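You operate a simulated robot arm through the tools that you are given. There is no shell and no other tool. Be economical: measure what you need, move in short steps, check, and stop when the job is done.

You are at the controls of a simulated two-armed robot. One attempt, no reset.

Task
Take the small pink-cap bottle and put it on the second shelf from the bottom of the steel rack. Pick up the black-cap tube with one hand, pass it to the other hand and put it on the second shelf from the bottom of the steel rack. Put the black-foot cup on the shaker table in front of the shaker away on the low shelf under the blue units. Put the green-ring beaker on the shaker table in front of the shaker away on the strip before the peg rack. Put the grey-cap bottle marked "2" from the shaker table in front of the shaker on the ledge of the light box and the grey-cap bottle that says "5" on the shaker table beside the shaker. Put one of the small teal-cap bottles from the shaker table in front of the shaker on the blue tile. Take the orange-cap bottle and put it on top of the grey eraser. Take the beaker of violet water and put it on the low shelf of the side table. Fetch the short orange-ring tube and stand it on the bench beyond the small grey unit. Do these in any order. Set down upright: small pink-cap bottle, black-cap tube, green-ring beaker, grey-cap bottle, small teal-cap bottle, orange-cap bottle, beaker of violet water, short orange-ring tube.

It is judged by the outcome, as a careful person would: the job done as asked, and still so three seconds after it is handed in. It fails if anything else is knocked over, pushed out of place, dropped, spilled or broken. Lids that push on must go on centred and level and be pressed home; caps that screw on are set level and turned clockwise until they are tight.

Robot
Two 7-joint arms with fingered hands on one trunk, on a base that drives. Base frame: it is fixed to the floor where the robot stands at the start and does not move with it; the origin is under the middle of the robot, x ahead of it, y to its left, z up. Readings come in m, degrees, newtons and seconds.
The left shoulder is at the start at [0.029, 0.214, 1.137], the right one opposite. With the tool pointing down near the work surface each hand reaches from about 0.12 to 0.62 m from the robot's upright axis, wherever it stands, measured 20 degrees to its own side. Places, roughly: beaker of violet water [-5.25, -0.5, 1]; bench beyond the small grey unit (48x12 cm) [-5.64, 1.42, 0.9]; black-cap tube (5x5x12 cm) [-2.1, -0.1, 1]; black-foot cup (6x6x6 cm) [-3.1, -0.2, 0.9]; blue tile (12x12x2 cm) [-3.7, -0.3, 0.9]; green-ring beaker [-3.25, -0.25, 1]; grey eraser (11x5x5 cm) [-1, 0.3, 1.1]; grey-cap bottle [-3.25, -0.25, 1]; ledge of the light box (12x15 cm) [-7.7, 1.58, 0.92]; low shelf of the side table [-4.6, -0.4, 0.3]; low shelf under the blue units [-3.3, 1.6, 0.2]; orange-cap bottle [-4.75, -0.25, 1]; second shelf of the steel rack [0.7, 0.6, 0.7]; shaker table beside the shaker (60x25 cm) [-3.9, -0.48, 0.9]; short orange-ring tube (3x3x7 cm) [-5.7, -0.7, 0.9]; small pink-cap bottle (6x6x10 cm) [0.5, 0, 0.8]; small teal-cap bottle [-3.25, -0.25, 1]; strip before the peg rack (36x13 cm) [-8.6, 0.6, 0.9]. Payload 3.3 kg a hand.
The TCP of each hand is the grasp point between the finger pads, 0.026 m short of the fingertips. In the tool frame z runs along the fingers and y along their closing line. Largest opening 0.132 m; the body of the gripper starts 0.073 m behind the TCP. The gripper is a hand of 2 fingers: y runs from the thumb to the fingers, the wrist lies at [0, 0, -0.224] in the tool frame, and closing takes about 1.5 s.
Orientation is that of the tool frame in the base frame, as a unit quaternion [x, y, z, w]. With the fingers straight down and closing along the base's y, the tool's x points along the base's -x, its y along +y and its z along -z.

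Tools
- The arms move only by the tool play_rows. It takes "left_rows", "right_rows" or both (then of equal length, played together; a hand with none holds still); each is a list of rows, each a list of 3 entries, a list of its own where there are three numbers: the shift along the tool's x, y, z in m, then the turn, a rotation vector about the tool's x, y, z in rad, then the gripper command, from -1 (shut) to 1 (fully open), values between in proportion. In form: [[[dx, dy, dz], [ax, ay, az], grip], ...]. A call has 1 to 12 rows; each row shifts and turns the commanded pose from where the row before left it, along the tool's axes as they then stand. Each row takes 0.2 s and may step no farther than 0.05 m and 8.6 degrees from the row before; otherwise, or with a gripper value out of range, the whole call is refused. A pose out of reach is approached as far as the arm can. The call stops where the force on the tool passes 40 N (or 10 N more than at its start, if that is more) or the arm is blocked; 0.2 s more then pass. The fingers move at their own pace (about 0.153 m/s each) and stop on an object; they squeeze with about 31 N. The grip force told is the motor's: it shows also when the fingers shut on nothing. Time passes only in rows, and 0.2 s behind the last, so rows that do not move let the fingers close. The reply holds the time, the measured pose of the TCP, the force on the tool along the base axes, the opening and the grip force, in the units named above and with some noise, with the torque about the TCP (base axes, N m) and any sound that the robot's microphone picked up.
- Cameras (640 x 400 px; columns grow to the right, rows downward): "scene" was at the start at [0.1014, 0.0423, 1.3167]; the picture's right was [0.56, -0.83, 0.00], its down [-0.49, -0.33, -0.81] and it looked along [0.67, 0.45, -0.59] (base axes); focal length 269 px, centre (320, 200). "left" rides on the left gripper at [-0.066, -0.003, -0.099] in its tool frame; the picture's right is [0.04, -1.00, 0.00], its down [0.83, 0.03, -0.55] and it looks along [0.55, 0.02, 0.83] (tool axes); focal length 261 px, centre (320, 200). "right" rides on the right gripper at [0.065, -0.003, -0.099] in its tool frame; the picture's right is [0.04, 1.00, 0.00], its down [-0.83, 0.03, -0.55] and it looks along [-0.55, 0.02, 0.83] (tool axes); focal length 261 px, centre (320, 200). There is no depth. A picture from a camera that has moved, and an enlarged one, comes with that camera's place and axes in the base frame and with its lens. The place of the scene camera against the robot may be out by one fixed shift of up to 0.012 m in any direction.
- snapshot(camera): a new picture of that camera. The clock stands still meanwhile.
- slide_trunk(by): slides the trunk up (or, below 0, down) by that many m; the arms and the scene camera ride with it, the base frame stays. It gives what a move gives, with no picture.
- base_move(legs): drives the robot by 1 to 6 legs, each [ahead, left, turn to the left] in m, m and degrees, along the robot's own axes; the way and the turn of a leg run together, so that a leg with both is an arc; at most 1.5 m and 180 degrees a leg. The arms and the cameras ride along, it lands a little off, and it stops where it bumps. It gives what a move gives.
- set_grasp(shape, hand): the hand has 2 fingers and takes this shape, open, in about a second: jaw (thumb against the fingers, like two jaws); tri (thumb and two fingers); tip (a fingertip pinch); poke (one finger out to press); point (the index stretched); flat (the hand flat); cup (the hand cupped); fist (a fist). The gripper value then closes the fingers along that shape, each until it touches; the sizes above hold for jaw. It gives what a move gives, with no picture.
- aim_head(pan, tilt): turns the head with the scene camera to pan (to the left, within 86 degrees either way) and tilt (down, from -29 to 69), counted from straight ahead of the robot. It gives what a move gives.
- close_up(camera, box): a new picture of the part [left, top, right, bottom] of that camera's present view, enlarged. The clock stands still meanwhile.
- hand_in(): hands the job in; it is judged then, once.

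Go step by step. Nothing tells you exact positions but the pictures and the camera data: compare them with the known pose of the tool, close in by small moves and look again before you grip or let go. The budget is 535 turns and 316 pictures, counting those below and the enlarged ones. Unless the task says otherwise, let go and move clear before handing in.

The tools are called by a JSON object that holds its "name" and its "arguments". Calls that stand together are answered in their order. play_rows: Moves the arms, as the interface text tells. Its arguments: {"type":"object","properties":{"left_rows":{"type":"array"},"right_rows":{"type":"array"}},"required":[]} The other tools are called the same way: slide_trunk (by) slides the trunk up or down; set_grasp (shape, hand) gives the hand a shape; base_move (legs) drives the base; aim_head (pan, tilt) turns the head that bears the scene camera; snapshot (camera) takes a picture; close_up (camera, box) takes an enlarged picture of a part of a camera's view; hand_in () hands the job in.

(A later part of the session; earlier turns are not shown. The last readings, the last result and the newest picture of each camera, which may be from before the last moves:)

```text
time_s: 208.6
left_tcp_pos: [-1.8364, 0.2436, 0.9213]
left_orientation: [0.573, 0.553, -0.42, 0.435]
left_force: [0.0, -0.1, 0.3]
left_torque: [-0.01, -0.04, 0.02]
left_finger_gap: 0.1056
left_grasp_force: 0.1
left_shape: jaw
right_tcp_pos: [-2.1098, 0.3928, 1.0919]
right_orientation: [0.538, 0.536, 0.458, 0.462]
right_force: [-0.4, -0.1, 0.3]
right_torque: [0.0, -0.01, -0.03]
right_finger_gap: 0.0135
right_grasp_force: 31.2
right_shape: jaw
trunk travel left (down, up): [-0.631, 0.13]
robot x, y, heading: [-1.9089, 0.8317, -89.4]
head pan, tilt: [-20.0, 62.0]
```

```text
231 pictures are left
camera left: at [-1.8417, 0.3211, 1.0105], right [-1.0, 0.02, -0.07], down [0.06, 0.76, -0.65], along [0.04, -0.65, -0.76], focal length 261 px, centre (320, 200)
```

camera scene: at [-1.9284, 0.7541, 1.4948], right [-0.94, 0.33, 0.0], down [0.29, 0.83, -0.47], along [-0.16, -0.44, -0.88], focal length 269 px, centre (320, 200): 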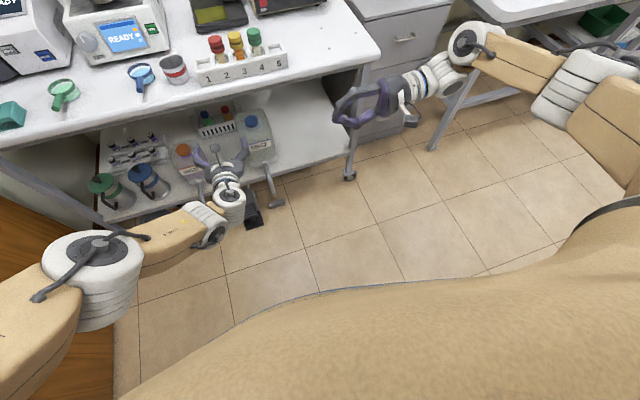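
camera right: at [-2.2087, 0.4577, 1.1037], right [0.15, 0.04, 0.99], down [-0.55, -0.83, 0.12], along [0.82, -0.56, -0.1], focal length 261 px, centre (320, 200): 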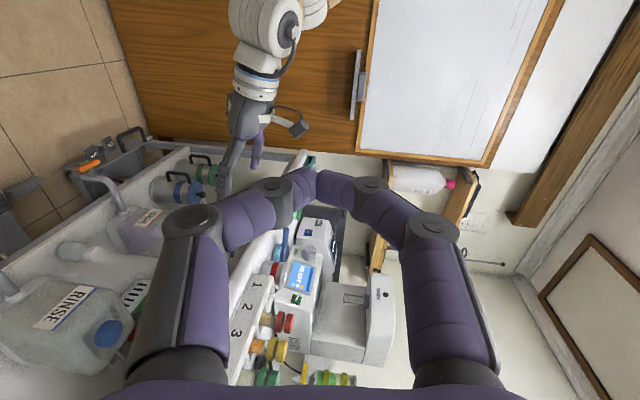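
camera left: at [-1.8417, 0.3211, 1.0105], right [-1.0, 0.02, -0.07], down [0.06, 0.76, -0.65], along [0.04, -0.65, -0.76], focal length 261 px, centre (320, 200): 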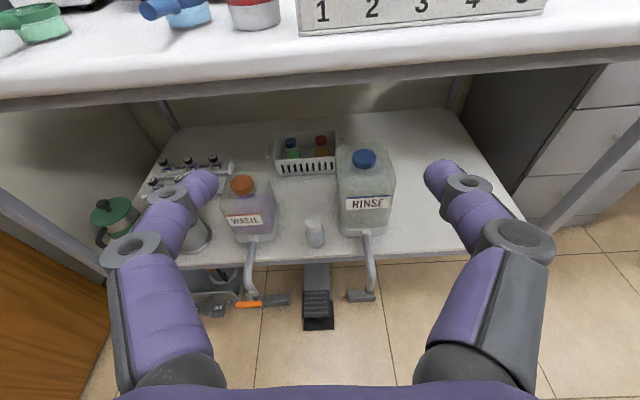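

{"name": "play_rows", "arguments": {"left_rows": [[[0, 0, -0.01], [0, 0.145, 0], 0.6], [[0, 0, -0.01], [0, 0.145, 0], 0.6], [[0, 0, -0.01], [0, 0.145, 0], 0.6], [[0, 0, -0.01], [0, 0.145, 0], 0.6], [[0, 0, -0.01], [0, 0.145, 0], 0.6], [[0, 0, -0.01], [0, 0.145, 0], 0.6], [[0, 0, -0.01], [0, 0.145, 0], 0.6], [[0, 0, -0.01], [0, 0.145, 0], 0.6], [[0, 0, -0.01], [0, 0.145, 0], 0.6]], "right_rows": [[[0, 0, -0.01], [0.143, 0, 0], -1], [[0, 0, -0.01], [0.143, 0, 0], -1], [[0, 0, -0.01], [0.143, 0, 0], -1], [[0, 0, -0.01], [0.143, 0, 0], -1], [[0, 0, -0.01], [0.143, 0, 0], -1], [[0, 0, -0.01], [0.143, 0, 0], -1], [[0, 0, -0.01], [0.143, 0, 0], -1], [[0, 0, -0.01], [0.143, 0, 0], -1], [[0, 0, -0.01], [0.143, 0, 0], -1]]}}

{"name": "snapshot", "arguments": {"camera": "left"}}

{"name": "snapshot", "arguments": {"camera": "right"}}

```text
time_s: 210.6
left_tcp_pos: [-1.8078, 0.3577, 1.0056]
left_orientation: [0.712, 0.702, 0.015, 0.009]
left_force: [0.1, -0.2, 0.0]
left_torque: [-0.02, 0.02, -0.05]
left_finger_gap: 0.1055
left_grasp_force: 0.0
left_shape: jaw
left hand out of reach, approached as far as the arm can: row 7, 8, 9
right_tcp_pos: [-2.1724, 0.3937, 1.1489]
right_orientation: [0.709, 0.702, 0.044, 0.045]
right_force: [-0.2, -0.7, -0.9]
right_torque: [-0.01, 0.0, 0.01]
right_finger_gap: 0.0135
right_grasp_force: 30.8
right_shape: jaw
trunk travel left (down, up): [-0.631, 0.13]
robot x, y, heading: [-1.9119, 0.83, -89.7]
head pan, tilt: [-20.0, 62.0]
```

```text
230 pictures are left
camera left: at [-1.8136, 0.2913, 1.1041], right [-1.0, 0.05, -0.03], down [0.03, 0.83, 0.56], along [0.06, 0.56, -0.83], focal length 261 px, centre (320, 200)
```

left: 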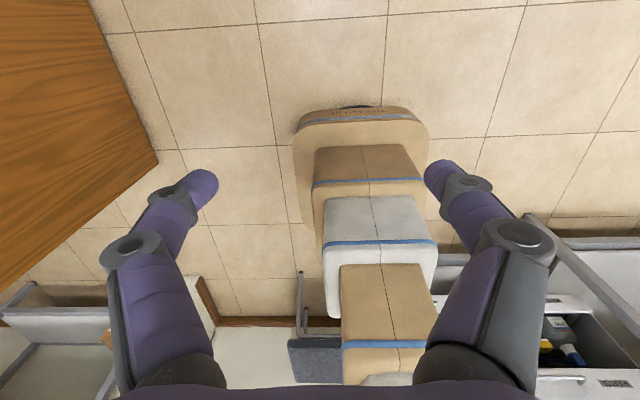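

```text
229 pictures are left
camera right: at [-2.1883, 0.4579, 1.2457], right [0.99, 0.03, 0.13], down [-0.04, -0.83, 0.55], along [0.12, -0.56, -0.82], focal length 261 px, centre (320, 200)
```

right: 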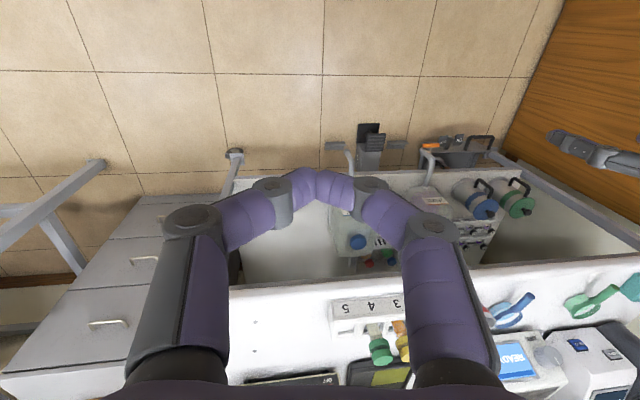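

{"name": "play_rows", "arguments": {"left_rows": [[[0, -0.04, -0.02], [0, 0, 0], 0.6], [[0, -0.04, -0.02], [0, 0, 0], 0.6], [[0, -0.04, 0], [0, 0, 0], 0.6], [[0, -0.04, 0], [0, 0, 0], 0.6]]}}

{"name": "snapshot", "arguments": {"camera": "left"}}

{"name": "aim_head", "arguments": {"pan": -70, "tilt": 55}}

{"name": "snapshot", "arguments": {"camera": "scene"}}

```text
time_s: 211.6
left_tcp_pos: [-1.8647, 0.3704, 1.0435]
left_orientation: [0.696, 0.717, 0.018, 0.01]
left_force: [-1.1, -0.1, 0.7]
left_torque: [-0.02, 0.0, 0.01]
left_finger_gap: 0.1055
left_grasp_force: 0.1
left_shape: jaw
left hand out of reach, approached as far as the arm can: row 1, 2, 3, 4
right_tcp_pos: [-2.1722, 0.3923, 1.1476]
right_orientation: [0.708, 0.703, 0.045, 0.048]
right_force: [0.6, -0.3, 0.2]
right_torque: [0.02, 0.0, -0.02]
right_finger_gap: 0.0133
right_grasp_force: 30.7
right_shape: jaw
trunk travel left (down, up): [-0.631, 0.13]
robot x, y, heading: [-1.9118, 0.8317, -89.4]
head pan, tilt: [-20.0, 62.0]
```

```text
228 pictures are left
camera left: at [-1.8686, 0.303, 1.1411], right [-1.0, 0.01, -0.04], down [-0.01, 0.83, 0.56], along [0.04, 0.56, -0.83], focal length 261 px, centre (320, 200)
```

left: 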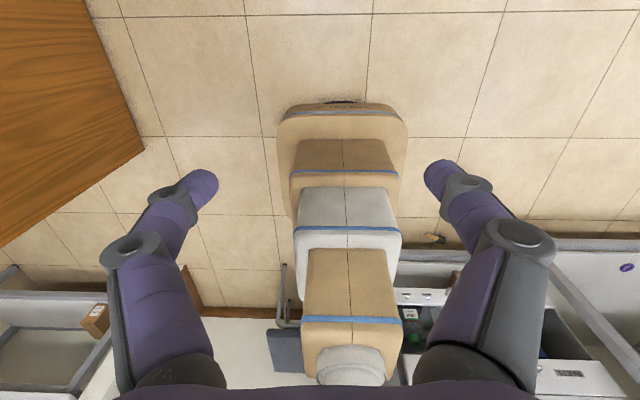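

```text
time_s: 212.8
left_tcp_pos: [-1.8642, 0.3681, 1.0453]
left_orientation: [0.696, 0.718, 0.016, 0.01]
left_force: [0.6, -0.3, -0.1]
left_torque: [0.01, -0.01, 0.0]
left_finger_gap: 0.1058
left_grasp_force: 0.1
left_shape: jaw
right_tcp_pos: [-2.1728, 0.3924, 1.1472]
right_orientation: [0.707, 0.704, 0.045, 0.047]
right_force: [0.5, 0.5, -0.1]
right_torque: [0.01, -0.01, -0.03]
right_finger_gap: 0.0133
right_grasp_force: 31.5
right_shape: jaw
trunk travel left (down, up): [-0.631, 0.13]
robot x, y, heading: [-1.912, 0.8323, -89.6]
head pan, tilt: [-70.0, 55.0]
```

```text
227 pictures are left
camera scene: at [-1.9745, 0.7894, 1.5031], right [-0.35, 0.94, 0.0], down [0.77, 0.29, -0.57], along [-0.54, -0.2, -0.82], focal length 269 px, centre (320, 200)
```

scene: 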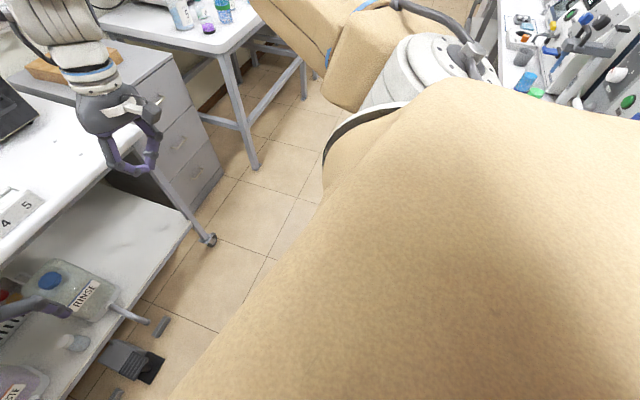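

Found it: it rolled across the aisle to about (-2.46, 1.32), by the machine on the other side. I zoom in.

{"name": "close_up", "arguments": {"camera": "left", "box": [390, 210, 480, 270]}}

```text
6.67 times, centred on (435, 240) of left
camera zoom: at [-1.8692, 0.3023, 1.1435], right [-1.0, 0.01, -0.04], down [-0.01, 0.83, 0.56], along [0.04, 0.56, -0.83], focal length 1738 px, centre (-447, -67)
```

zoom: 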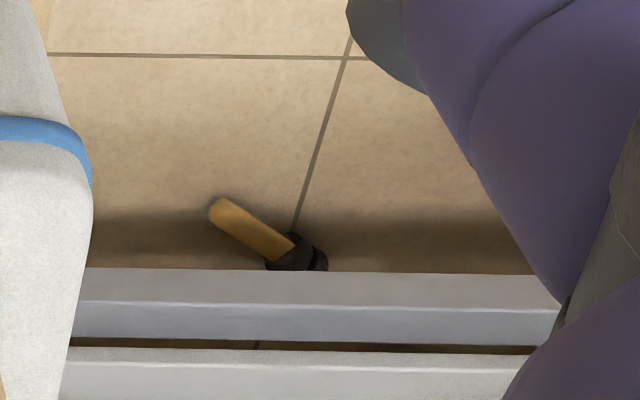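

I turn around to face the tube.

{"name": "base_move", "arguments": {"legs": [[0.13, 0, 0], [0, 0, -140]]}}

{"name": "aim_head", "arguments": {"pan": 0, "tilt": 45}}

{"name": "snapshot", "arguments": {"camera": "scene"}}

{"name": "snapshot", "arguments": {"camera": "right"}}

```text
time_s: 218.8
left_tcp_pos: [-2.3254, 0.9182, 1.0447]
left_orientation: [0.962, -0.273, -0.002, 0.02]
left_force: [0.7, -0.5, 0.1]
left_torque: [-0.03, 0.04, -0.01]
left_finger_gap: 0.1058
left_grasp_force: 0.0
left_shape: jaw
right_tcp_pos: [-2.1314, 1.1565, 1.15]
right_orientation: [0.955, -0.287, -0.023, 0.066]
right_force: [-0.8, -9.8, -0.8]
right_torque: [0.98, -0.14, -0.22]
right_finger_gap: 0.0135
right_grasp_force: 31.3
right_shape: jaw
trunk travel left (down, up): [-0.631, 0.13]
robot x, y, heading: [-1.9103, 0.7006, 146.7]
head pan, tilt: [-70.0, 55.0]
stopped in leg 2: the robot was blocked; the commanded pose is now the measured one
```

```text
time_s: 220.2
left_tcp_pos: [-2.3236, 0.9191, 1.0443]
left_orientation: [0.961, -0.275, -0.002, 0.019]
left_force: [0.9, 0.7, -0.6]
left_torque: [-0.01, 0.0, 0.01]
left_finger_gap: 0.1053
left_grasp_force: 0.1
left_shape: jaw
right_tcp_pos: [-2.1318, 1.1569, 1.15]
right_orientation: [0.955, -0.289, -0.022, 0.067]
right_force: [-3.0, -12.4, -0.9]
right_torque: [1.27, -0.18, -0.21]
right_finger_gap: 0.0132
right_grasp_force: 31.0
right_shape: jaw
trunk travel left (down, up): [-0.631, 0.13]
robot x, y, heading: [-1.9125, 0.6993, 146.6]
head pan, tilt: [0.0, 45.0]
```

```text
225 pictures are left
camera scene: at [-1.9832, 0.7437, 1.5166], right [0.55, 0.83, 0.0], down [0.59, -0.39, -0.71], along [-0.59, 0.39, -0.71], focal length 269 px, centre (320, 200)
```

scene: 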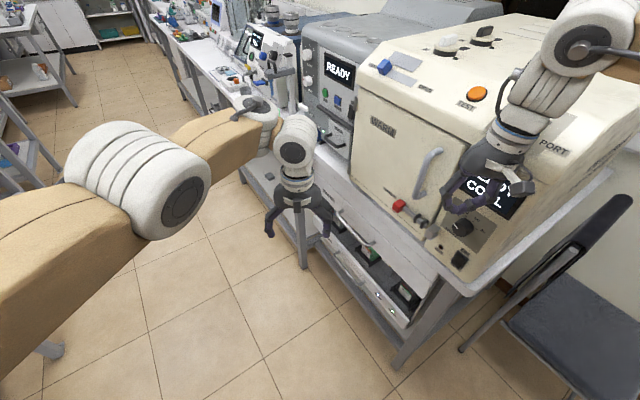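

```text
224 pictures are left
camera right: at [-2.069, 1.1333, 1.2467], right [-0.51, -0.85, 0.14], down [-0.67, 0.5, 0.56], along [-0.54, 0.19, -0.82], focal length 261 px, centre (320, 200)
```

right: 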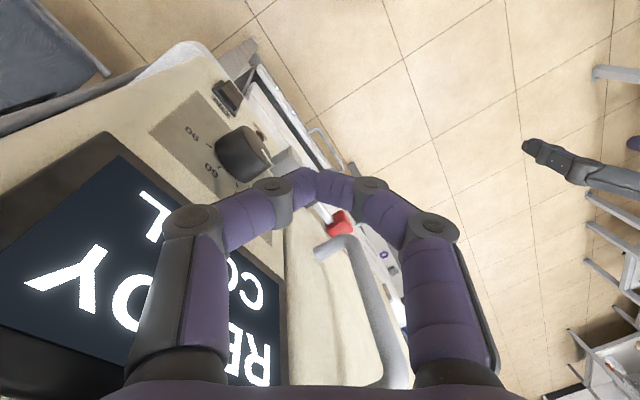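

The right hand brushed the machine's front. I turn back and move away from it.

{"name": "base_move", "arguments": {"legs": [[0, 0, 20], [0, 0.25, 0]]}}

{"name": "play_rows", "arguments": {"right_rows": [[[0.03, 0, 0], [0.09, 0, 0], -1], [[0.03, 0, 0], [0, 0, 0], -1], [[0.03, 0, 0], [0, 0, 0], -1], [[0.03, 0, 0], [0, 0, 0], -1]], "left_rows": [[[0.03, 0, 0], [0, 0, 0], 0.6], [[0.03, 0, 0], [0, 0, 0], 0.6], [[0.03, 0, 0], [0, 0, 0], 0.6], [[0.0, 0, 0], [0, 0, 0], 0.6]]}}

{"name": "snapshot", "arguments": {"camera": "scene"}}

```text
time_s: 223.1
left_tcp_pos: [-2.4345, 0.5261, 1.0444]
left_orientation: [0.994, -0.106, 0.002, 0.02]
left_force: [-0.4, -0.6, 0.3]
left_torque: [0.02, 0.0, 0.0]
left_finger_gap: 0.1056
left_grasp_force: 0.0
left_shape: jaw
right_tcp_pos: [-2.3336, 0.8156, 1.1488]
right_orientation: [0.99, -0.12, -0.011, 0.07]
right_force: [0.5, -0.5, -0.8]
right_torque: [-0.01, 0.02, 0.01]
right_finger_gap: 0.0135
right_grasp_force: 30.4
right_shape: jaw
trunk travel left (down, up): [-0.631, 0.13]
robot x, y, heading: [-1.9627, 0.4623, 166.2]
head pan, tilt: [0.0, 45.0]
```

```text
time_s: 224.1
left_tcp_pos: [-2.4233, 0.5185, 1.0445]
left_orientation: [0.996, -0.085, -0.001, 0.022]
left_force: [0.5, 0.3, -0.4]
left_torque: [-0.02, -0.01, 0.0]
left_finger_gap: 0.1057
left_grasp_force: 0.1
left_shape: jaw
left hand out of reach, approached as far as the arm can: row 1, 2, 3
right_tcp_pos: [-2.2156, 0.7894, 1.1492]
right_orientation: [0.992, -0.121, -0.005, 0.025]
right_force: [0.2, 0.5, 0.0]
right_torque: [-0.01, 0.0, -0.03]
right_finger_gap: 0.0134
right_grasp_force: 31.4
right_shape: jaw
trunk travel left (down, up): [-0.631, 0.13]
robot x, y, heading: [-1.9719, 0.4618, 166.1]
head pan, tilt: [0.0, 45.0]
```

```text
223 pictures are left
camera scene: at [-2.0544, 0.4759, 1.5166], right [0.24, 0.97, 0.0], down [0.69, -0.17, -0.71], along [-0.69, 0.17, -0.71], focal length 269 px, centre (320, 200)
```

scene: 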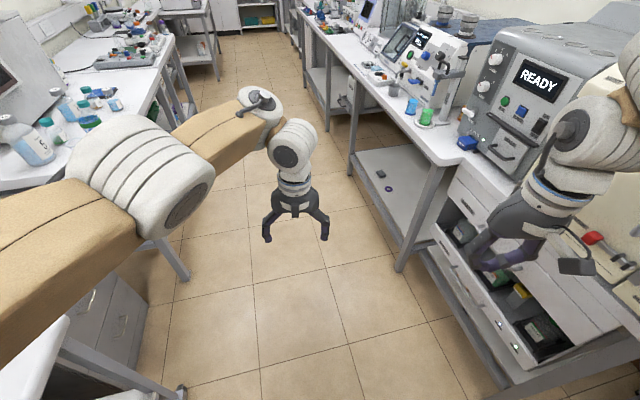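

{"name": "close_up", "arguments": {"camera": "scene", "box": [360, 220, 560, 400]}}

```text
2.22 times, centred on (460, 310) of scene
camera zoom: at [-2.0544, 0.4759, 1.5166], right [0.24, 0.97, 0.0], down [0.69, -0.17, -0.71], along [-0.69, 0.17, -0.71], focal length 597 px, centre (9, -44)
```

zoom: 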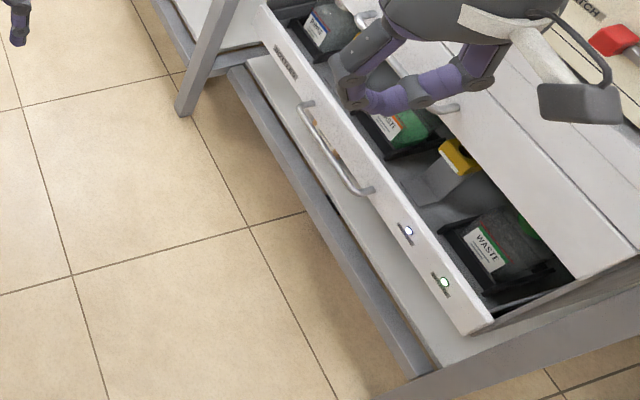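

The tube seems to lie under the machine table's front overhang. I face it squarely, lower the trunk and look underneath.

{"name": "base_move", "arguments": {"legs": [[0, 0.08, 0], [0, 0, -76], [0, 0.35, 0]]}}

{"name": "slide_trunk", "arguments": {"by": -0.4}}

{"name": "aim_head", "arguments": {"pan": 0, "tilt": 40}}

{"name": "snapshot", "arguments": {"camera": "scene"}}

{"name": "snapshot", "arguments": {"camera": "right"}}

```text
time_s: 230.3
left_tcp_pos: [-2.3919, 0.8375, 1.0418]
left_orientation: [0.732, -0.681, -0.011, 0.019]
left_force: [0.6, 1.1, -0.3]
left_torque: [-0.03, -0.01, 0.08]
left_finger_gap: 0.1054
left_grasp_force: 0.1
left_shape: jaw
right_tcp_pos: [-2.0798, 0.701, 1.1491]
right_orientation: [-0.706, 0.707, 0.02, -0.016]
right_force: [0.0, -1.0, 0.3]
right_torque: [0.0, -0.02, 0.01]
right_finger_gap: 0.0135
right_grasp_force: 30.8
right_shape: jaw
trunk travel left (down, up): [-0.631, 0.13]
robot x, y, heading: [-2.3393, 0.3852, 90.2]
head pan, tilt: [0.0, 45.0]
```

```text
time_s: 234.2
left_tcp_pos: [-2.3942, 0.8219, 0.5792]
left_orientation: [0.731, -0.677, 0.037, 0.076]
left_force: [0.1, 0.4, 0.6]
left_torque: [-0.03, 0.01, 0.01]
left_finger_gap: 0.1054
left_grasp_force: 0.0
left_shape: jaw
right_tcp_pos: [-2.0788, 0.7009, 0.7493]
right_orientation: [-0.706, 0.708, 0.02, -0.017]
right_force: [-0.6, 0.1, -0.4]
right_torque: [0.01, -0.01, -0.03]
right_finger_gap: 0.0134
right_grasp_force: 31.3
right_shape: jaw
trunk travel left (down, up): [-0.231, 0.53]
robot x, y, heading: [-2.3398, 0.3822, 90.1]
head pan, tilt: [0.0, 45.0]
```

```text
time_s: 234.8
left_tcp_pos: [-2.3955, 0.822, 0.5788]
left_orientation: [0.73, -0.678, 0.037, 0.076]
left_force: [-1.1, -1.0, 0.3]
left_torque: [0.0, -0.03, 0.0]
left_finger_gap: 0.1056
left_grasp_force: 0.1
left_shape: jaw
right_tcp_pos: [-2.0777, 0.7009, 0.7486]
right_orientation: [-0.706, 0.707, 0.02, -0.016]
right_force: [0.2, -0.3, 0.2]
right_torque: [-0.02, 0.02, 0.02]
right_finger_gap: 0.0132
right_grasp_force: 31.5
right_shape: jaw
trunk travel left (down, up): [-0.231, 0.53]
robot x, y, heading: [-2.3402, 0.3844, 89.8]
head pan, tilt: [0.0, 40.0]
```

```text
221 pictures are left
camera scene: at [-2.3339, 0.523, 1.1208], right [1.0, 0.0, 0.0], down [0.0, -0.64, -0.77], along [0.0, 0.77, -0.64], focal length 269 px, centre (320, 200)
```

scene: 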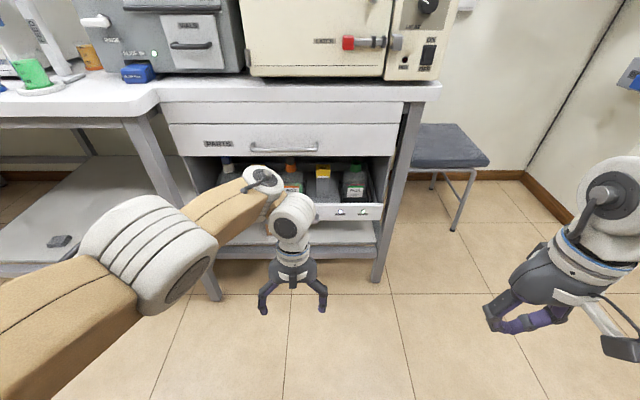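

```text
220 pictures are left
camera right: at [-2.0715, 0.6347, 0.8469], right [-1.0, -0.04, 0.05], down [0.0, 0.83, 0.56], along [-0.06, 0.56, -0.83], focal length 261 px, centre (320, 200)
```

right: 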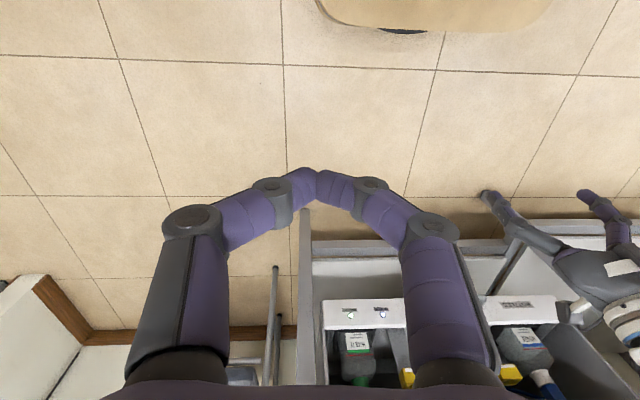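

The tube lies just under the low shelf (shelf underside z≈0.19, front y≈1.26). I'll try to roll it out with a fingertip: flip the left wrist (camera below), tilt 45° forward, and reach under.

{"name": "play_rows", "arguments": {"left_rows": [[[0, 0, 0], [0, 0, -0.145], -0.5], [[0, 0, 0], [0, 0, -0.145], -1], [[0, 0, 0], [0, 0, -0.145], -1], [[0, 0, 0], [0, 0, -0.145], -1], [[0, 0, 0], [0, 0, -0.145], -1], [[0, 0, 0], [0, 0, -0.145], -1], [[0, 0, 0], [0, 0, -0.145], -1], [[0, 0, 0], [0, 0, -0.145], -1], [[0, 0, 0], [0, 0, -0.145], -1], [[0, 0, 0], [0, 0, -0.145], -1], [[0, 0, 0], [0, 0, -0.145], -1], [[0, 0, 0], [0, 0, -0.145], -1]]}}

{"name": "play_rows", "arguments": {"left_rows": [[[0, 0, 0], [0, 0, -0.145], -1], [[0, 0, 0], [0, 0, -0.145], -1], [[0, 0, 0], [0, 0, -0.145], -1], [[0, 0, 0], [0, 0, -0.145], -1], [[0, 0, 0], [0, 0, -0.145], -1], [[0, 0, 0], [0, 0, -0.145], -1], [[0, 0, 0], [0, 0, -0.145], -1], [[0, 0, 0], [0, 0, -0.145], -1], [[0, 0, 0], [0, 0, -0.145], -1], [[0, 0, 0], [0, 0, -0.097], -1]]}}

{"name": "base_move", "arguments": {"legs": [[0, -0.11, 0]]}}

{"name": "snapshot", "arguments": {"camera": "left"}}

```text
time_s: 237.4
left_tcp_pos: [-2.3949, 0.8216, 0.5798]
left_orientation: [0.989, 0.122, -0.033, 0.078]
left_force: [-0.3, -0.3, 0.0]
left_torque: [-0.05, 0.02, 0.0]
left_finger_gap: 0.0
left_grasp_force: 31.1
left_shape: jaw
right_tcp_pos: [-2.0785, 0.6995, 0.7497]
right_orientation: [-0.706, 0.708, 0.02, -0.017]
right_force: [0.5, 0.0, -0.3]
right_torque: [-0.03, -0.02, 0.0]
right_finger_gap: 0.0136
right_grasp_force: 30.7
right_shape: jaw
trunk travel left (down, up): [-0.231, 0.53]
robot x, y, heading: [-2.3405, 0.3856, 90.0]
head pan, tilt: [0.0, 40.0]
```

```text
time_s: 239.6
left_tcp_pos: [-2.3943, 0.8219, 0.5798]
left_orientation: [0.676, 0.732, -0.075, 0.036]
left_force: [-0.2, 0.0, -0.2]
left_torque: [0.0, 0.0, 0.01]
left_finger_gap: 0.0
left_grasp_force: 30.7
left_shape: jaw
right_tcp_pos: [-2.0782, 0.7002, 0.7486]
right_orientation: [-0.706, 0.708, 0.021, -0.016]
right_force: [-0.1, -0.3, 0.7]
right_torque: [-0.01, 0.0, 0.02]
right_finger_gap: 0.0134
right_grasp_force: 31.0
right_shape: jaw
trunk travel left (down, up): [-0.231, 0.53]
robot x, y, heading: [-2.3407, 0.3828, 90.0]
head pan, tilt: [0.0, 40.0]
```

```text
time_s: 240.8
left_tcp_pos: [-2.2875, 0.8216, 0.5793]
left_orientation: [0.677, 0.731, -0.075, 0.038]
left_force: [-0.8, 0.0, 0.2]
left_torque: [0.03, 0.02, 0.03]
left_finger_gap: 0.0
left_grasp_force: 31.1
left_shape: jaw
right_tcp_pos: [-1.9689, 0.7014, 0.7488]
right_orientation: [-0.706, 0.707, 0.02, -0.017]
right_force: [-0.2, -0.3, 0.5]
right_torque: [-0.01, 0.0, -0.01]
right_finger_gap: 0.0135
right_grasp_force: 30.9
right_shape: jaw
trunk travel left (down, up): [-0.231, 0.53]
robot x, y, heading: [-2.229, 0.3828, 90.1]
head pan, tilt: [0.0, 40.0]
```

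```text
219 pictures are left
camera left: at [-2.2785, 0.7729, 0.6874], right [-1.0, -0.03, 0.05], down [-0.01, 0.91, 0.41], along [-0.06, 0.41, -0.91], focal length 261 px, centre (320, 200)
```

left: 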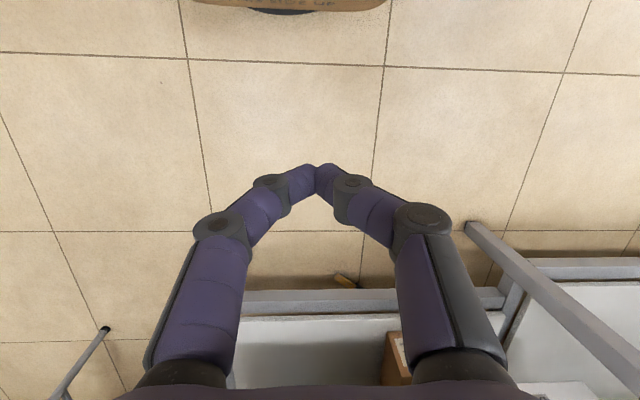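

I tuck the right hand, drop the trunk fully and pitch the left hand 45° forward near the floor.

{"name": "play_rows", "arguments": {"left_rows": [[[0, 0, 0], [0, 0.135, 0], -1], [[0, 0, 0], [0, 0.135, 0], -1], [[0, 0, 0], [0, 0.135, 0], -1], [[0, 0, 0], [0, 0.135, 0], -1], [[0, 0, 0], [0, 0.135, 0], -1], [[0, 0, 0], [0, 0.135, 0], -1], [[0, 0, 0], [0, 0.13, 0], -1]], "right_rows": [[[0.03, -0.02, 0], [0, 0, 0], -1], [[0.03, -0.02, 0], [0, 0, 0], -1], [[0.03, -0.02, 0], [0, 0, 0], -1], [[0.03, -0.02, 0], [0, 0, 0], -1], [[0, 0, 0], [0, 0, 0], -1], [[0, 0, 0], [0, 0, 0], -1], [[0, 0, 0], [0, 0, 0], -1]]}}

{"name": "slide_trunk", "arguments": {"by": -0.225}}

```text
time_s: 242.4
left_tcp_pos: [-2.2737, 0.8976, 0.6075]
left_orientation: [0.641, 0.697, 0.216, -0.239]
left_force: [-0.1, -0.1, -0.5]
left_torque: [0.02, -0.03, 0.03]
left_finger_gap: 0.0
left_grasp_force: 30.6
left_shape: jaw
left hand out of reach, approached as far as the arm can: row 1, 2, 3, 4
right_tcp_pos: [-1.9491, 0.671, 0.7479]
right_orientation: [-0.707, 0.707, 0.02, -0.018]
right_force: [-0.5, 0.2, 0.5]
right_torque: [0.02, -0.02, 0.03]
right_finger_gap: 0.0135
right_grasp_force: 30.9
right_shape: jaw
right hand out of reach, approached as far as the arm can: row 2, 3, 4
trunk travel left (down, up): [-0.231, 0.53]
robot x, y, heading: [-2.2274, 0.3822, 90.1]
head pan, tilt: [0.0, 40.0]
```

```text
time_s: 244.8
left_tcp_pos: [-2.2724, 0.8976, 0.384]
left_orientation: [0.641, 0.697, 0.216, -0.239]
left_force: [1.1, -0.1, -1.0]
left_torque: [0.0, 0.01, -0.02]
left_finger_gap: 0.0001
left_grasp_force: 31.1
left_shape: jaw
right_tcp_pos: [-1.9507, 0.6643, 0.4654]
right_orientation: [-0.698, 0.704, -0.072, -0.109]
right_force: [-0.1, -0.6, -0.1]
right_torque: [-0.02, -0.04, -0.02]
right_finger_gap: 0.013
right_grasp_force: 31.1
right_shape: jaw
trunk travel left (down, up): [-0.006, 0.755]
robot x, y, heading: [-2.2318, 0.3829, 90.2]
head pan, tilt: [0.0, 40.0]
```

{"name": "play_rows", "arguments": {"left_rows": [[[-0.0304, -0.0194, 0.0247], [0, 0, 0], -1], [[-0.0304, -0.0194, 0.0247], [0, 0, 0], -1], [[-0.0304, -0.0194, 0.0247], [0, 0, 0], -1], [[-0.0304, -0.0194, 0.0247], [0, 0, 0], -1], [[-0.0304, -0.0194, 0.0247], [0, 0, 0], -1], [[-0.0304, -0.0194, 0.0247], [0, 0, 0], -1], [[-0.0304, -0.0194, 0.0247], [0, 0, 0], -1], [[-0.0304, -0.0194, 0.0247], [0, 0, 0], -1]]}}

{"name": "snapshot", "arguments": {"camera": "left"}}

{"name": "snapshot", "arguments": {"camera": "scene"}}

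```text
time_s: 246.6
left_tcp_pos: [-2.4217, 0.8134, 0.0759]
left_orientation: [0.641, 0.697, 0.215, -0.24]
left_force: [-0.8, -0.4, 0.1]
left_torque: [0.01, 0.0, 0.01]
left_finger_gap: 0.0
left_grasp_force: 30.7
left_shape: jaw
right_tcp_pos: [-1.9499, 0.6648, 0.4641]
right_orientation: [-0.698, 0.704, -0.072, -0.109]
right_force: [0.8, 0.9, 0.1]
right_torque: [0.02, -0.03, -0.02]
right_finger_gap: 0.0133
right_grasp_force: 31.1
right_shape: jaw
trunk travel left (down, up): [-0.006, 0.755]
robot x, y, heading: [-2.2276, 0.3864, 90.1]
head pan, tilt: [0.0, 40.0]
```

```text
218 pictures are left
camera left: at [-2.415, 0.7, 0.1151], right [-1.0, -0.05, 0.03], down [0.01, 0.33, 0.95], along [-0.06, 0.94, -0.32], focal length 261 px, centre (320, 200)
```

left: 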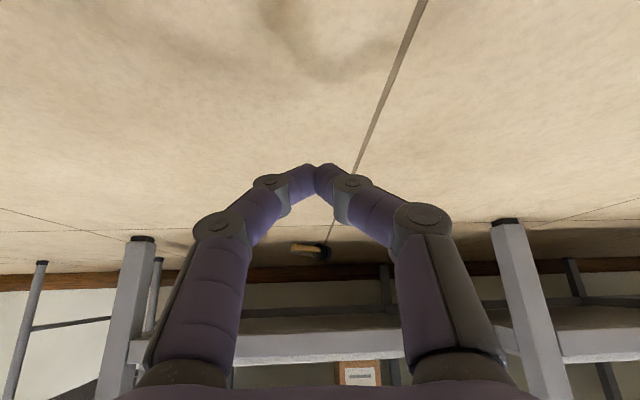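

```text
217 pictures are left
camera scene: at [-2.2251, 0.604, 0.8848], right [1.0, 0.0, 0.0], down [0.0, -0.64, -0.77], along [0.0, 0.77, -0.64], focal length 269 px, centre (320, 200)
```

scene: 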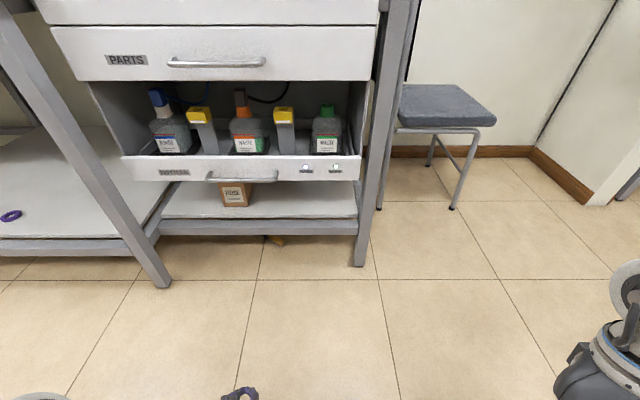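

I can see the tube under the shelf at about (-2.43, 1.385). I drive forward so the fingertip comes over it.

{"name": "base_move", "arguments": {"legs": [[0.565, 0, 0]]}}

{"name": "snapshot", "arguments": {"camera": "left"}}

{"name": "snapshot", "arguments": {"camera": "scene"}}

```text
time_s: 249.6
left_tcp_pos: [-2.4364, 1.2888, 0.0574]
left_orientation: [0.644, 0.709, 0.189, -0.217]
left_force: [-1.1, 0.2, -0.3]
left_torque: [0.0, 0.04, 0.02]
left_finger_gap: 0.0
left_grasp_force: 31.2
left_shape: jaw
right_tcp_pos: [-1.9651, 1.1987, 0.4661]
right_orientation: [0.708, -0.694, 0.074, 0.108]
right_force: [-0.1, -0.1, -0.3]
right_torque: [0.01, 0.02, -0.01]
right_finger_gap: 0.0133
right_grasp_force: 31.2
right_shape: jaw
trunk travel left (down, up): [-0.006, 0.755]
robot x, y, heading: [-2.2323, 0.9108, 91.5]
head pan, tilt: [0.0, 40.0]
stopped in leg 1: the robot was blocked; the commanded pose is now the measured one
```

```text
216 pictures are left
camera left: at [-2.4273, 1.1789, 0.1032], right [-1.0, -0.07, 0.03], down [0.0, 0.39, 0.92], along [-0.07, 0.92, -0.39], focal length 261 px, centre (320, 200)
```

left: 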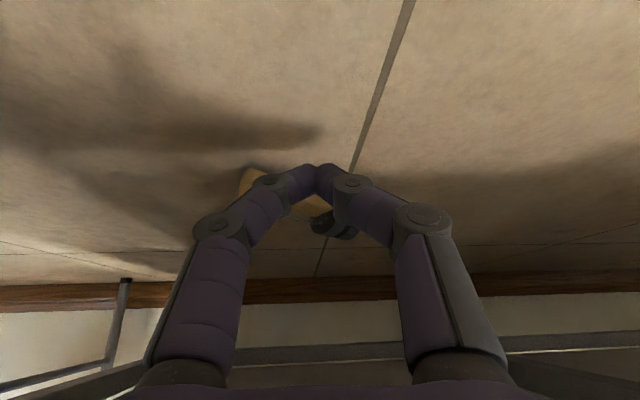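

```text
215 pictures are left
camera scene: at [-2.2379, 1.1304, 0.8851], right [1.0, 0.03, 0.0], down [0.02, -0.64, -0.77], along [-0.02, 0.77, -0.64], focal length 269 px, centre (320, 200)
```

scene: 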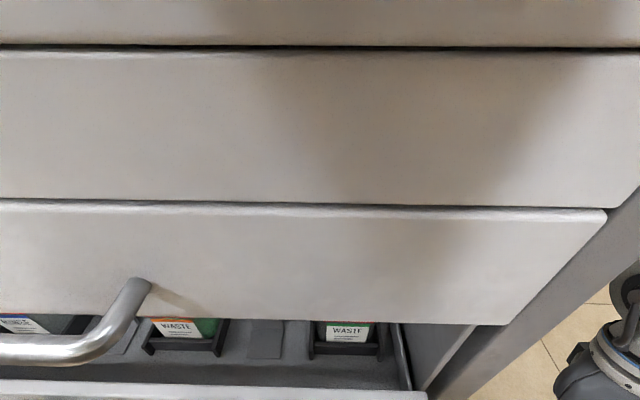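

Blocked slightly short (hand too steep against the shelf). I back off, flatten the hand to ~40° below horizontal, turn the head aside and retry closer.

{"name": "base_move", "arguments": {"legs": [[-0.2, 0, -1.5]]}}

{"name": "play_rows", "arguments": {"left_rows": [[[0, 0, 0], [0, 0.145, 0], -1], [[0, 0, 0], [0, 0.145, 0], -1], [[0, 0, 0], [0, 0, 0], -1]]}}

{"name": "aim_head", "arguments": {"pan": 80, "tilt": 40}}

```text
time_s: 251.2
left_tcp_pos: [-2.423, 1.0928, 0.0564]
left_orientation: [0.653, 0.7, 0.193, -0.214]
left_force: [0.0, 0.4, 0.0]
left_torque: [0.03, -0.02, -0.03]
left_finger_gap: 0.0
left_grasp_force: 30.8
left_shape: jaw
right_tcp_pos: [-1.9538, 0.9913, 0.4638]
right_orientation: [-0.699, 0.703, -0.072, -0.109]
right_force: [-0.3, 0.1, 0.2]
right_torque: [-0.01, 0.0, -0.02]
right_finger_gap: 0.0135
right_grasp_force: 31.3
right_shape: jaw
trunk travel left (down, up): [-0.006, 0.755]
robot x, y, heading: [-2.2342, 0.7083, 90.1]
head pan, tilt: [0.0, 40.0]
```

```text
time_s: 252.2
left_tcp_pos: [-2.4393, 1.1504, 0.0991]
left_orientation: [0.55, 0.671, 0.356, -0.348]
left_force: [-0.3, -0.1, -0.2]
left_torque: [-0.01, 0.0, 0.02]
left_finger_gap: 0.0
left_grasp_force: 31.1
left_shape: jaw
right_tcp_pos: [-1.9531, 0.9914, 0.4603]
right_orientation: [-0.698, 0.703, -0.072, -0.111]
right_force: [-0.2, 0.6, 0.3]
right_torque: [0.03, 0.06, 0.0]
right_finger_gap: 0.0132
right_grasp_force: 31.2
right_shape: jaw
trunk travel left (down, up): [-0.006, 0.755]
robot x, y, heading: [-2.2352, 0.7094, 90.2]
head pan, tilt: [0.0, 40.0]
stopped in row 3 (left hand): the arm was blocked; the commanded pose is now the measured one
```

```text
time_s: 253.7
left_tcp_pos: [-2.4397, 1.1483, 0.0985]
left_orientation: [0.554, 0.669, 0.355, -0.346]
left_force: [0.0, -0.2, -0.4]
left_torque: [-0.01, -0.02, -0.01]
left_finger_gap: 0.0
left_grasp_force: 31.5
left_shape: jaw
right_tcp_pos: [-1.953, 0.9907, 0.4651]
right_orientation: [-0.698, 0.704, -0.074, -0.109]
right_force: [0.5, 0.0, -0.9]
right_torque: [0.03, -0.01, -0.02]
right_finger_gap: 0.0135
right_grasp_force: 31.0
right_shape: jaw
trunk travel left (down, up): [-0.006, 0.755]
robot x, y, heading: [-2.231, 0.7102, 90.0]
head pan, tilt: [80.0, 40.0]
```

{"name": "play_rows", "arguments": {"left_rows": [[[0, 0, 0], [0, -0.08, 0], -1], [[0, 0, 0], [0, -0.08, 0], -1], [[-0.029, 0.017, -0.004], [0, 0, 0], -1], [[-0.029, 0.017, -0.004], [0, 0, 0], -1], [[-0.022, 0.016, -0.004], [0, 0, 0], -1]]}}

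{"name": "snapshot", "arguments": {"camera": "left"}}

```text
time_s: 254.9
left_tcp_pos: [-2.4215, 1.1618, 0.1814]
left_orientation: [0.423, 0.657, 0.494, -0.381]
left_force: [1.2, -0.1, -0.8]
left_torque: [-0.03, 0.0, -0.02]
left_finger_gap: 0.0
left_grasp_force: 31.0
left_shape: jaw
right_tcp_pos: [-1.9511, 0.9864, 0.4691]
right_orientation: [-0.7, 0.704, -0.065, -0.106]
right_force: [0.0, 0.2, -1.2]
right_torque: [-0.01, -0.04, -0.01]
right_finger_gap: 0.0135
right_grasp_force: 31.4
right_shape: jaw
trunk travel left (down, up): [-0.006, 0.755]
robot x, y, heading: [-2.2325, 0.7111, 90.2]
head pan, tilt: [80.0, 40.0]
stopped in row 5 (left hand): the arm was blocked; the commanded pose is now the measured one
```

```text
214 pictures are left
camera left: at [-2.3935, 1.0527, 0.142], right [-0.95, -0.14, -0.29], down [-0.22, -0.38, 0.9], along [-0.24, 0.91, 0.33], focal length 261 px, centre (320, 200)
```

left: 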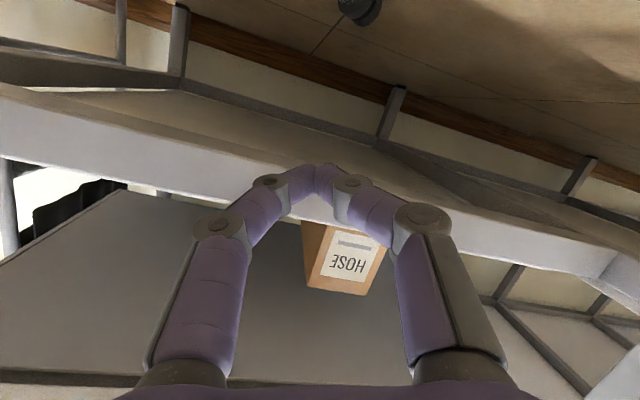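

That flipped low pose jams against the robot itself. I raise up, un-flip the left wrist, and use the pointing finger shape for a longer, thinner reach.

{"name": "slide_trunk", "arguments": {"by": 0.35}}

{"name": "base_move", "arguments": {"legs": [[-0.2, 0, 0]]}}

{"name": "set_grasp", "arguments": {"hand": "left", "shape": "point"}}

{"name": "snapshot", "arguments": {"camera": "left"}}

```text
time_s: 258.3
left_tcp_pos: [-2.4206, 1.1569, 0.5116]
left_orientation: [0.434, 0.665, 0.481, -0.371]
left_force: [0.0, 0.8, -0.1]
left_torque: [-0.03, 0.01, 0.0]
left_finger_gap: 0.0
left_grasp_force: 31.0
left_shape: jaw
right_tcp_pos: [-1.9522, 0.9902, 0.8148]
right_orientation: [-0.699, 0.703, -0.073, -0.109]
right_force: [-0.5, 0.9, -0.7]
right_torque: [0.02, 0.0, -0.01]
right_finger_gap: 0.0136
right_grasp_force: 31.0
right_shape: jaw
trunk travel left (down, up): [-0.356, 0.405]
robot x, y, heading: [-2.2297, 0.7102, 89.9]
head pan, tilt: [80.0, 40.0]
```

```text
time_s: 259.9
left_tcp_pos: [-2.4217, 0.9567, 0.5115]
left_orientation: [0.434, 0.665, 0.48, -0.372]
left_force: [-0.5, -0.1, 0.5]
left_torque: [0.03, 0.0, 0.01]
left_finger_gap: 0.0
left_grasp_force: 30.9
left_shape: jaw
right_tcp_pos: [-1.9529, 0.7895, 0.8152]
right_orientation: [-0.699, 0.703, -0.073, -0.108]
right_force: [0.1, 1.1, -0.1]
right_torque: [0.01, -0.01, -0.01]
right_finger_gap: 0.0133
right_grasp_force: 30.8
right_shape: jaw
trunk travel left (down, up): [-0.356, 0.405]
robot x, y, heading: [-2.2309, 0.5092, 90.3]
head pan, tilt: [80.0, 40.0]
```

```text
time_s: 260.8
left_tcp_pos: [-2.4213, 0.9576, 0.512]
left_orientation: [0.434, 0.665, 0.48, -0.372]
left_force: [0.0, 0.5, 0.4]
left_torque: [-0.06, -0.01, -0.04]
left_finger_gap: 0.0
left_grasp_force: 0.1
left_shape: point
right_tcp_pos: [-1.9527, 0.7906, 0.8154]
right_orientation: [-0.699, 0.703, -0.072, -0.108]
right_force: [0.3, -0.2, -0.5]
right_torque: [0.01, -0.03, 0.02]
right_finger_gap: 0.0135
right_grasp_force: 30.7
right_shape: jaw
trunk travel left (down, up): [-0.356, 0.405]
robot x, y, heading: [-2.2299, 0.5104, 90.3]
head pan, tilt: [80.0, 40.0]
```

```text
213 pictures are left
camera left: at [-2.3935, 0.8475, 0.4772], right [-0.95, -0.15, -0.28], down [-0.21, -0.34, 0.91], along [-0.23, 0.93, 0.29], focal length 261 px, centre (320, 200)
```

left: 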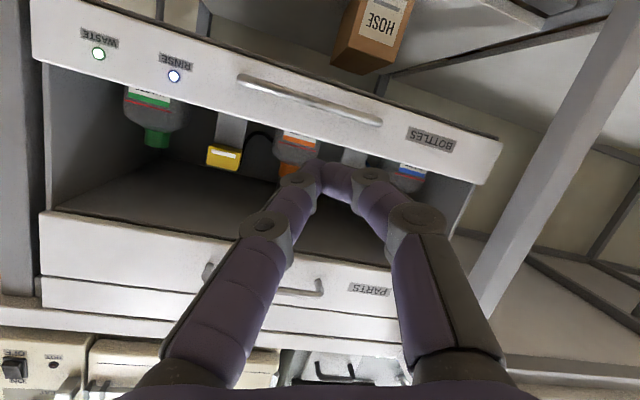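

{"name": "set_grasp", "arguments": {"hand": "left", "shape": "flat"}}

{"name": "play_rows", "arguments": {"left_rows": [[[0, 0, -0.01], [0, 0, 0], 1], [[0, 0, -0.01], [0, 0, 0], 1], [[0, 0, -0.01], [0, 0, 0], 1]]}}

{"name": "snapshot", "arguments": {"camera": "left"}}

```text
time_s: 261.7
left_tcp_pos: [-2.421, 0.9575, 0.5114]
left_orientation: [0.435, 0.665, 0.481, -0.371]
left_force: [0.0, 0.6, 1.0]
left_torque: [0.02, 0.01, 0.02]
left_finger_gap: 0.0002
left_grasp_force: 0.0
left_shape: flat
right_tcp_pos: [-1.9522, 0.7904, 0.8146]
right_orientation: [-0.698, 0.704, -0.072, -0.109]
right_force: [0.5, 0.3, -0.3]
right_torque: [-0.02, 0.0, -0.01]
right_finger_gap: 0.0132
right_grasp_force: 31.2
right_shape: jaw
trunk travel left (down, up): [-0.356, 0.405]
robot x, y, heading: [-2.2346, 0.5111, 90.2]
head pan, tilt: [80.0, 40.0]
```

```text
time_s: 262.5
left_tcp_pos: [-2.4182, 0.9279, 0.5215]
left_orientation: [0.434, 0.665, 0.48, -0.371]
left_force: [-0.6, -0.4, -0.1]
left_torque: [0.0, 0.02, -0.02]
left_finger_gap: 0.0
left_grasp_force: 0.2
left_shape: flat
right_tcp_pos: [-1.9536, 0.7903, 0.8138]
right_orientation: [-0.698, 0.704, -0.072, -0.109]
right_force: [-0.4, -0.3, 0.5]
right_torque: [-0.03, 0.0, 0.0]
right_finger_gap: 0.0135
right_grasp_force: 31.2
right_shape: jaw
trunk travel left (down, up): [-0.356, 0.405]
robot x, y, heading: [-2.2349, 0.5111, 90.2]
head pan, tilt: [80.0, 40.0]
```

```text
212 pictures are left
camera left: at [-2.3903, 0.8181, 0.4858], right [-0.95, -0.15, -0.28], down [-0.21, -0.34, 0.91], along [-0.23, 0.93, 0.29], focal length 261 px, centre (320, 200)
```

left: 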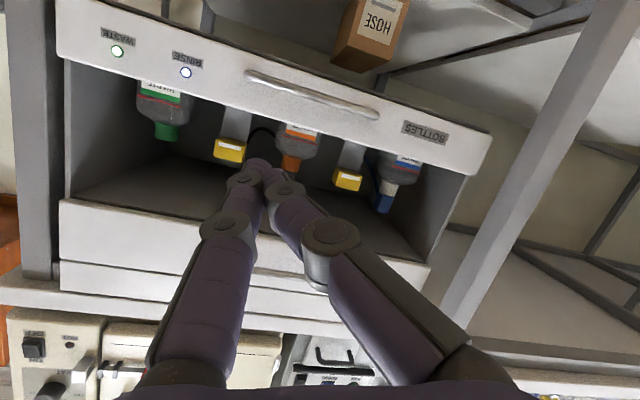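

The other shapes give no extra reach. I'll come back to the tube later; I restore the left hand (jaw, vertical, un-flipped) and go on with the other items.

{"name": "set_grasp", "arguments": {"hand": "left", "shape": "jaw"}}

{"name": "play_rows", "arguments": {"left_rows": [[[0, 0, 0], [0.0167, -0.13, 0.0353], 0.4], [[0, 0, 0], [0.0167, -0.13, 0.0353], 0.4], [[0, 0, 0], [0.0167, -0.13, 0.0353], 0.4], [[0, 0, 0], [0.0167, -0.13, 0.0353], 0.4], [[0, 0, 0], [0.0167, -0.13, 0.0353], 0.4], [[0, 0, 0], [0.0167, -0.13, 0.0353], 0.4], [[0, 0, 0], [0.0167, -0.13, 0.0353], 0.4], [[0, 0, 0], [0.0167, -0.13, 0.0353], 0.4], [[0, 0, 0], [0.0167, -0.13, 0.0353], 0.4], [[0, 0, 0], [0.0167, -0.13, 0.0353], 0.4]], "right_rows": [[[0, 0, 0], [0, 0, 0], 0.4], [[0, 0, 0], [0, 0, 0], 0.4], [[0, 0, 0], [0, 0, 0], 0.4], [[0, 0, 0], [0, 0, 0], 0.4], [[0, 0, 0], [0, 0, 0], 0.4], [[0, 0, 0], [0, 0, 0], 0.4], [[0, 0, 0], [0, 0, 0], 0.4], [[0, 0, 0], [0, 0, 0], 0.4], [[0, 0, 0], [0, 0, 0], 0.4], [[0, 0, 0], [0, 0, 0], 0.4]]}}

{"name": "play_rows", "arguments": {"left_rows": [[[0, 0, 0], [0, 0, 0.145], 0.4], [[0, 0, 0], [0, 0, 0.145], 0.4], [[0, 0, 0], [0, 0, 0.145], 0.4], [[0, 0, 0], [0, 0, 0.145], 0.4], [[0, 0, 0], [0, 0, 0.145], 0.4], [[0, 0, 0], [0, 0, 0.145], 0.4], [[0, 0, 0], [0, 0, 0.145], 0.4], [[0, 0, 0], [0, 0, 0.145], 0.4], [[0, 0, 0], [0, 0, 0.145], 0.4], [[0, 0, 0], [0, 0, 0.145], 0.4], [[0, 0, 0], [0, 0, 0.145], 0.4], [[0, 0, 0], [0, 0, 0.145], 0.4]]}}

{"name": "play_rows", "arguments": {"left_rows": [[[0, 0, 0], [0, 0, 0.145], 0.4], [[0, 0, 0], [0, 0, 0.145], 0.4], [[0, 0, 0], [0, 0, 0.145], 0.4], [[0, 0, 0], [0, 0, 0.145], 0.4], [[0, 0, 0], [0, 0, 0.145], 0.4], [[0, 0, 0], [0, 0, 0.145], 0.4], [[0, 0, 0], [0, 0, 0.145], 0.4], [[0, 0, 0], [0, 0, 0.145], 0.4], [[0, 0, 0], [0, 0, 0.145], 0.4], [[0, 0, 0], [0, 0, 0.1], 0.4]]}}

{"name": "snapshot", "arguments": {"camera": "right"}}

```text
time_s: 263.4
left_tcp_pos: [-2.4176, 0.9282, 0.5204]
left_orientation: [0.434, 0.665, 0.48, -0.372]
left_force: [-0.2, 0.1, 0.0]
left_torque: [-0.01, 0.01, -0.02]
left_finger_gap: 0.1317
left_grasp_force: 0.1
left_shape: jaw
right_tcp_pos: [-1.9526, 0.791, 0.8146]
right_orientation: [-0.699, 0.703, -0.072, -0.108]
right_force: [0.7, -0.9, 0.0]
right_torque: [0.01, 0.02, 0.02]
right_finger_gap: 0.0134
right_grasp_force: 31.1
right_shape: jaw
trunk travel left (down, up): [-0.356, 0.405]
robot x, y, heading: [-2.2306, 0.5133, 90.4]
head pan, tilt: [80.0, 40.0]
```

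```text
time_s: 265.6
left_tcp_pos: [-2.4193, 0.9286, 0.5201]
left_orientation: [0.707, 0.707, 0.0, -0.001]
left_force: [-0.1, -0.6, -0.1]
left_torque: [-0.02, 0.01, -0.02]
left_finger_gap: 0.0926
left_grasp_force: 0.0
left_shape: jaw
right_tcp_pos: [-1.9528, 0.7904, 0.8146]
right_orientation: [-0.699, 0.703, -0.072, -0.108]
right_force: [-0.3, -0.9, 0.7]
right_torque: [0.04, 0.01, -0.03]
right_finger_gap: 0.0922
right_grasp_force: 0.1
right_shape: jaw
trunk travel left (down, up): [-0.356, 0.405]
robot x, y, heading: [-2.2297, 0.5067, 90.0]
head pan, tilt: [80.0, 40.0]
```

```text
time_s: 268.2
left_tcp_pos: [-2.4198, 0.9291, 0.5194]
left_orientation: [0.996, -0.085, -0.001, -0.001]
left_force: [-0.1, -0.3, -0.3]
left_torque: [0.01, -0.05, 0.02]
left_finger_gap: 0.0929
left_grasp_force: 0.0
left_shape: jaw
right_tcp_pos: [-1.9542, 0.7899, 0.8134]
right_orientation: [-0.698, 0.704, -0.072, -0.109]
right_force: [-0.2, 0.5, -0.1]
right_torque: [0.02, 0.0, -0.02]
right_finger_gap: 0.0922
right_grasp_force: 0.0
right_shape: jaw
trunk travel left (down, up): [-0.356, 0.405]
robot x, y, heading: [-2.236, 0.5102, 90.0]
head pan, tilt: [80.0, 40.0]
```

```text
time_s: 270.4
left_tcp_pos: [-2.42, 0.9286, 0.5199]
left_orientation: [-0.705, 0.709, 0.001, 0.0]
left_force: [0.1, 0.4, -0.2]
left_torque: [0.04, 0.0, 0.0]
left_finger_gap: 0.0928
left_grasp_force: 0.1
left_shape: jaw
right_tcp_pos: [-1.9533, 0.7906, 0.8141]
right_orientation: [-0.698, 0.704, -0.072, -0.109]
right_force: [-0.7, -0.2, -0.2]
right_torque: [0.02, -0.01, -0.03]
right_finger_gap: 0.0924
right_grasp_force: 0.1
right_shape: jaw
trunk travel left (down, up): [-0.356, 0.405]
robot x, y, heading: [-2.2297, 0.5092, 89.8]
head pan, tilt: [80.0, 40.0]
```

```text
211 pictures are left
camera right: at [-1.9463, 0.7518, 0.9262], right [-1.0, -0.03, 0.06], down [-0.01, 0.95, 0.32], along [-0.07, 0.32, -0.94], focal length 261 px, centre (320, 200)
```

right: 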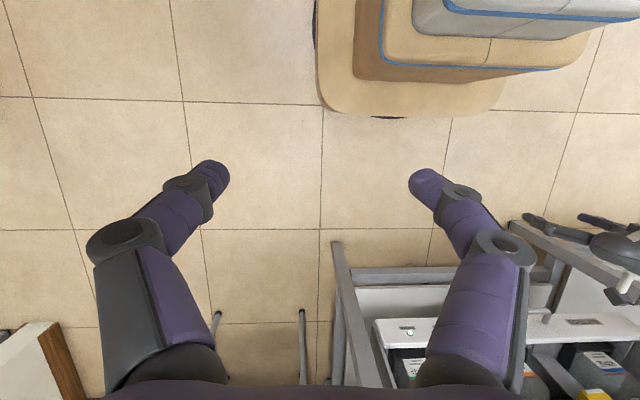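

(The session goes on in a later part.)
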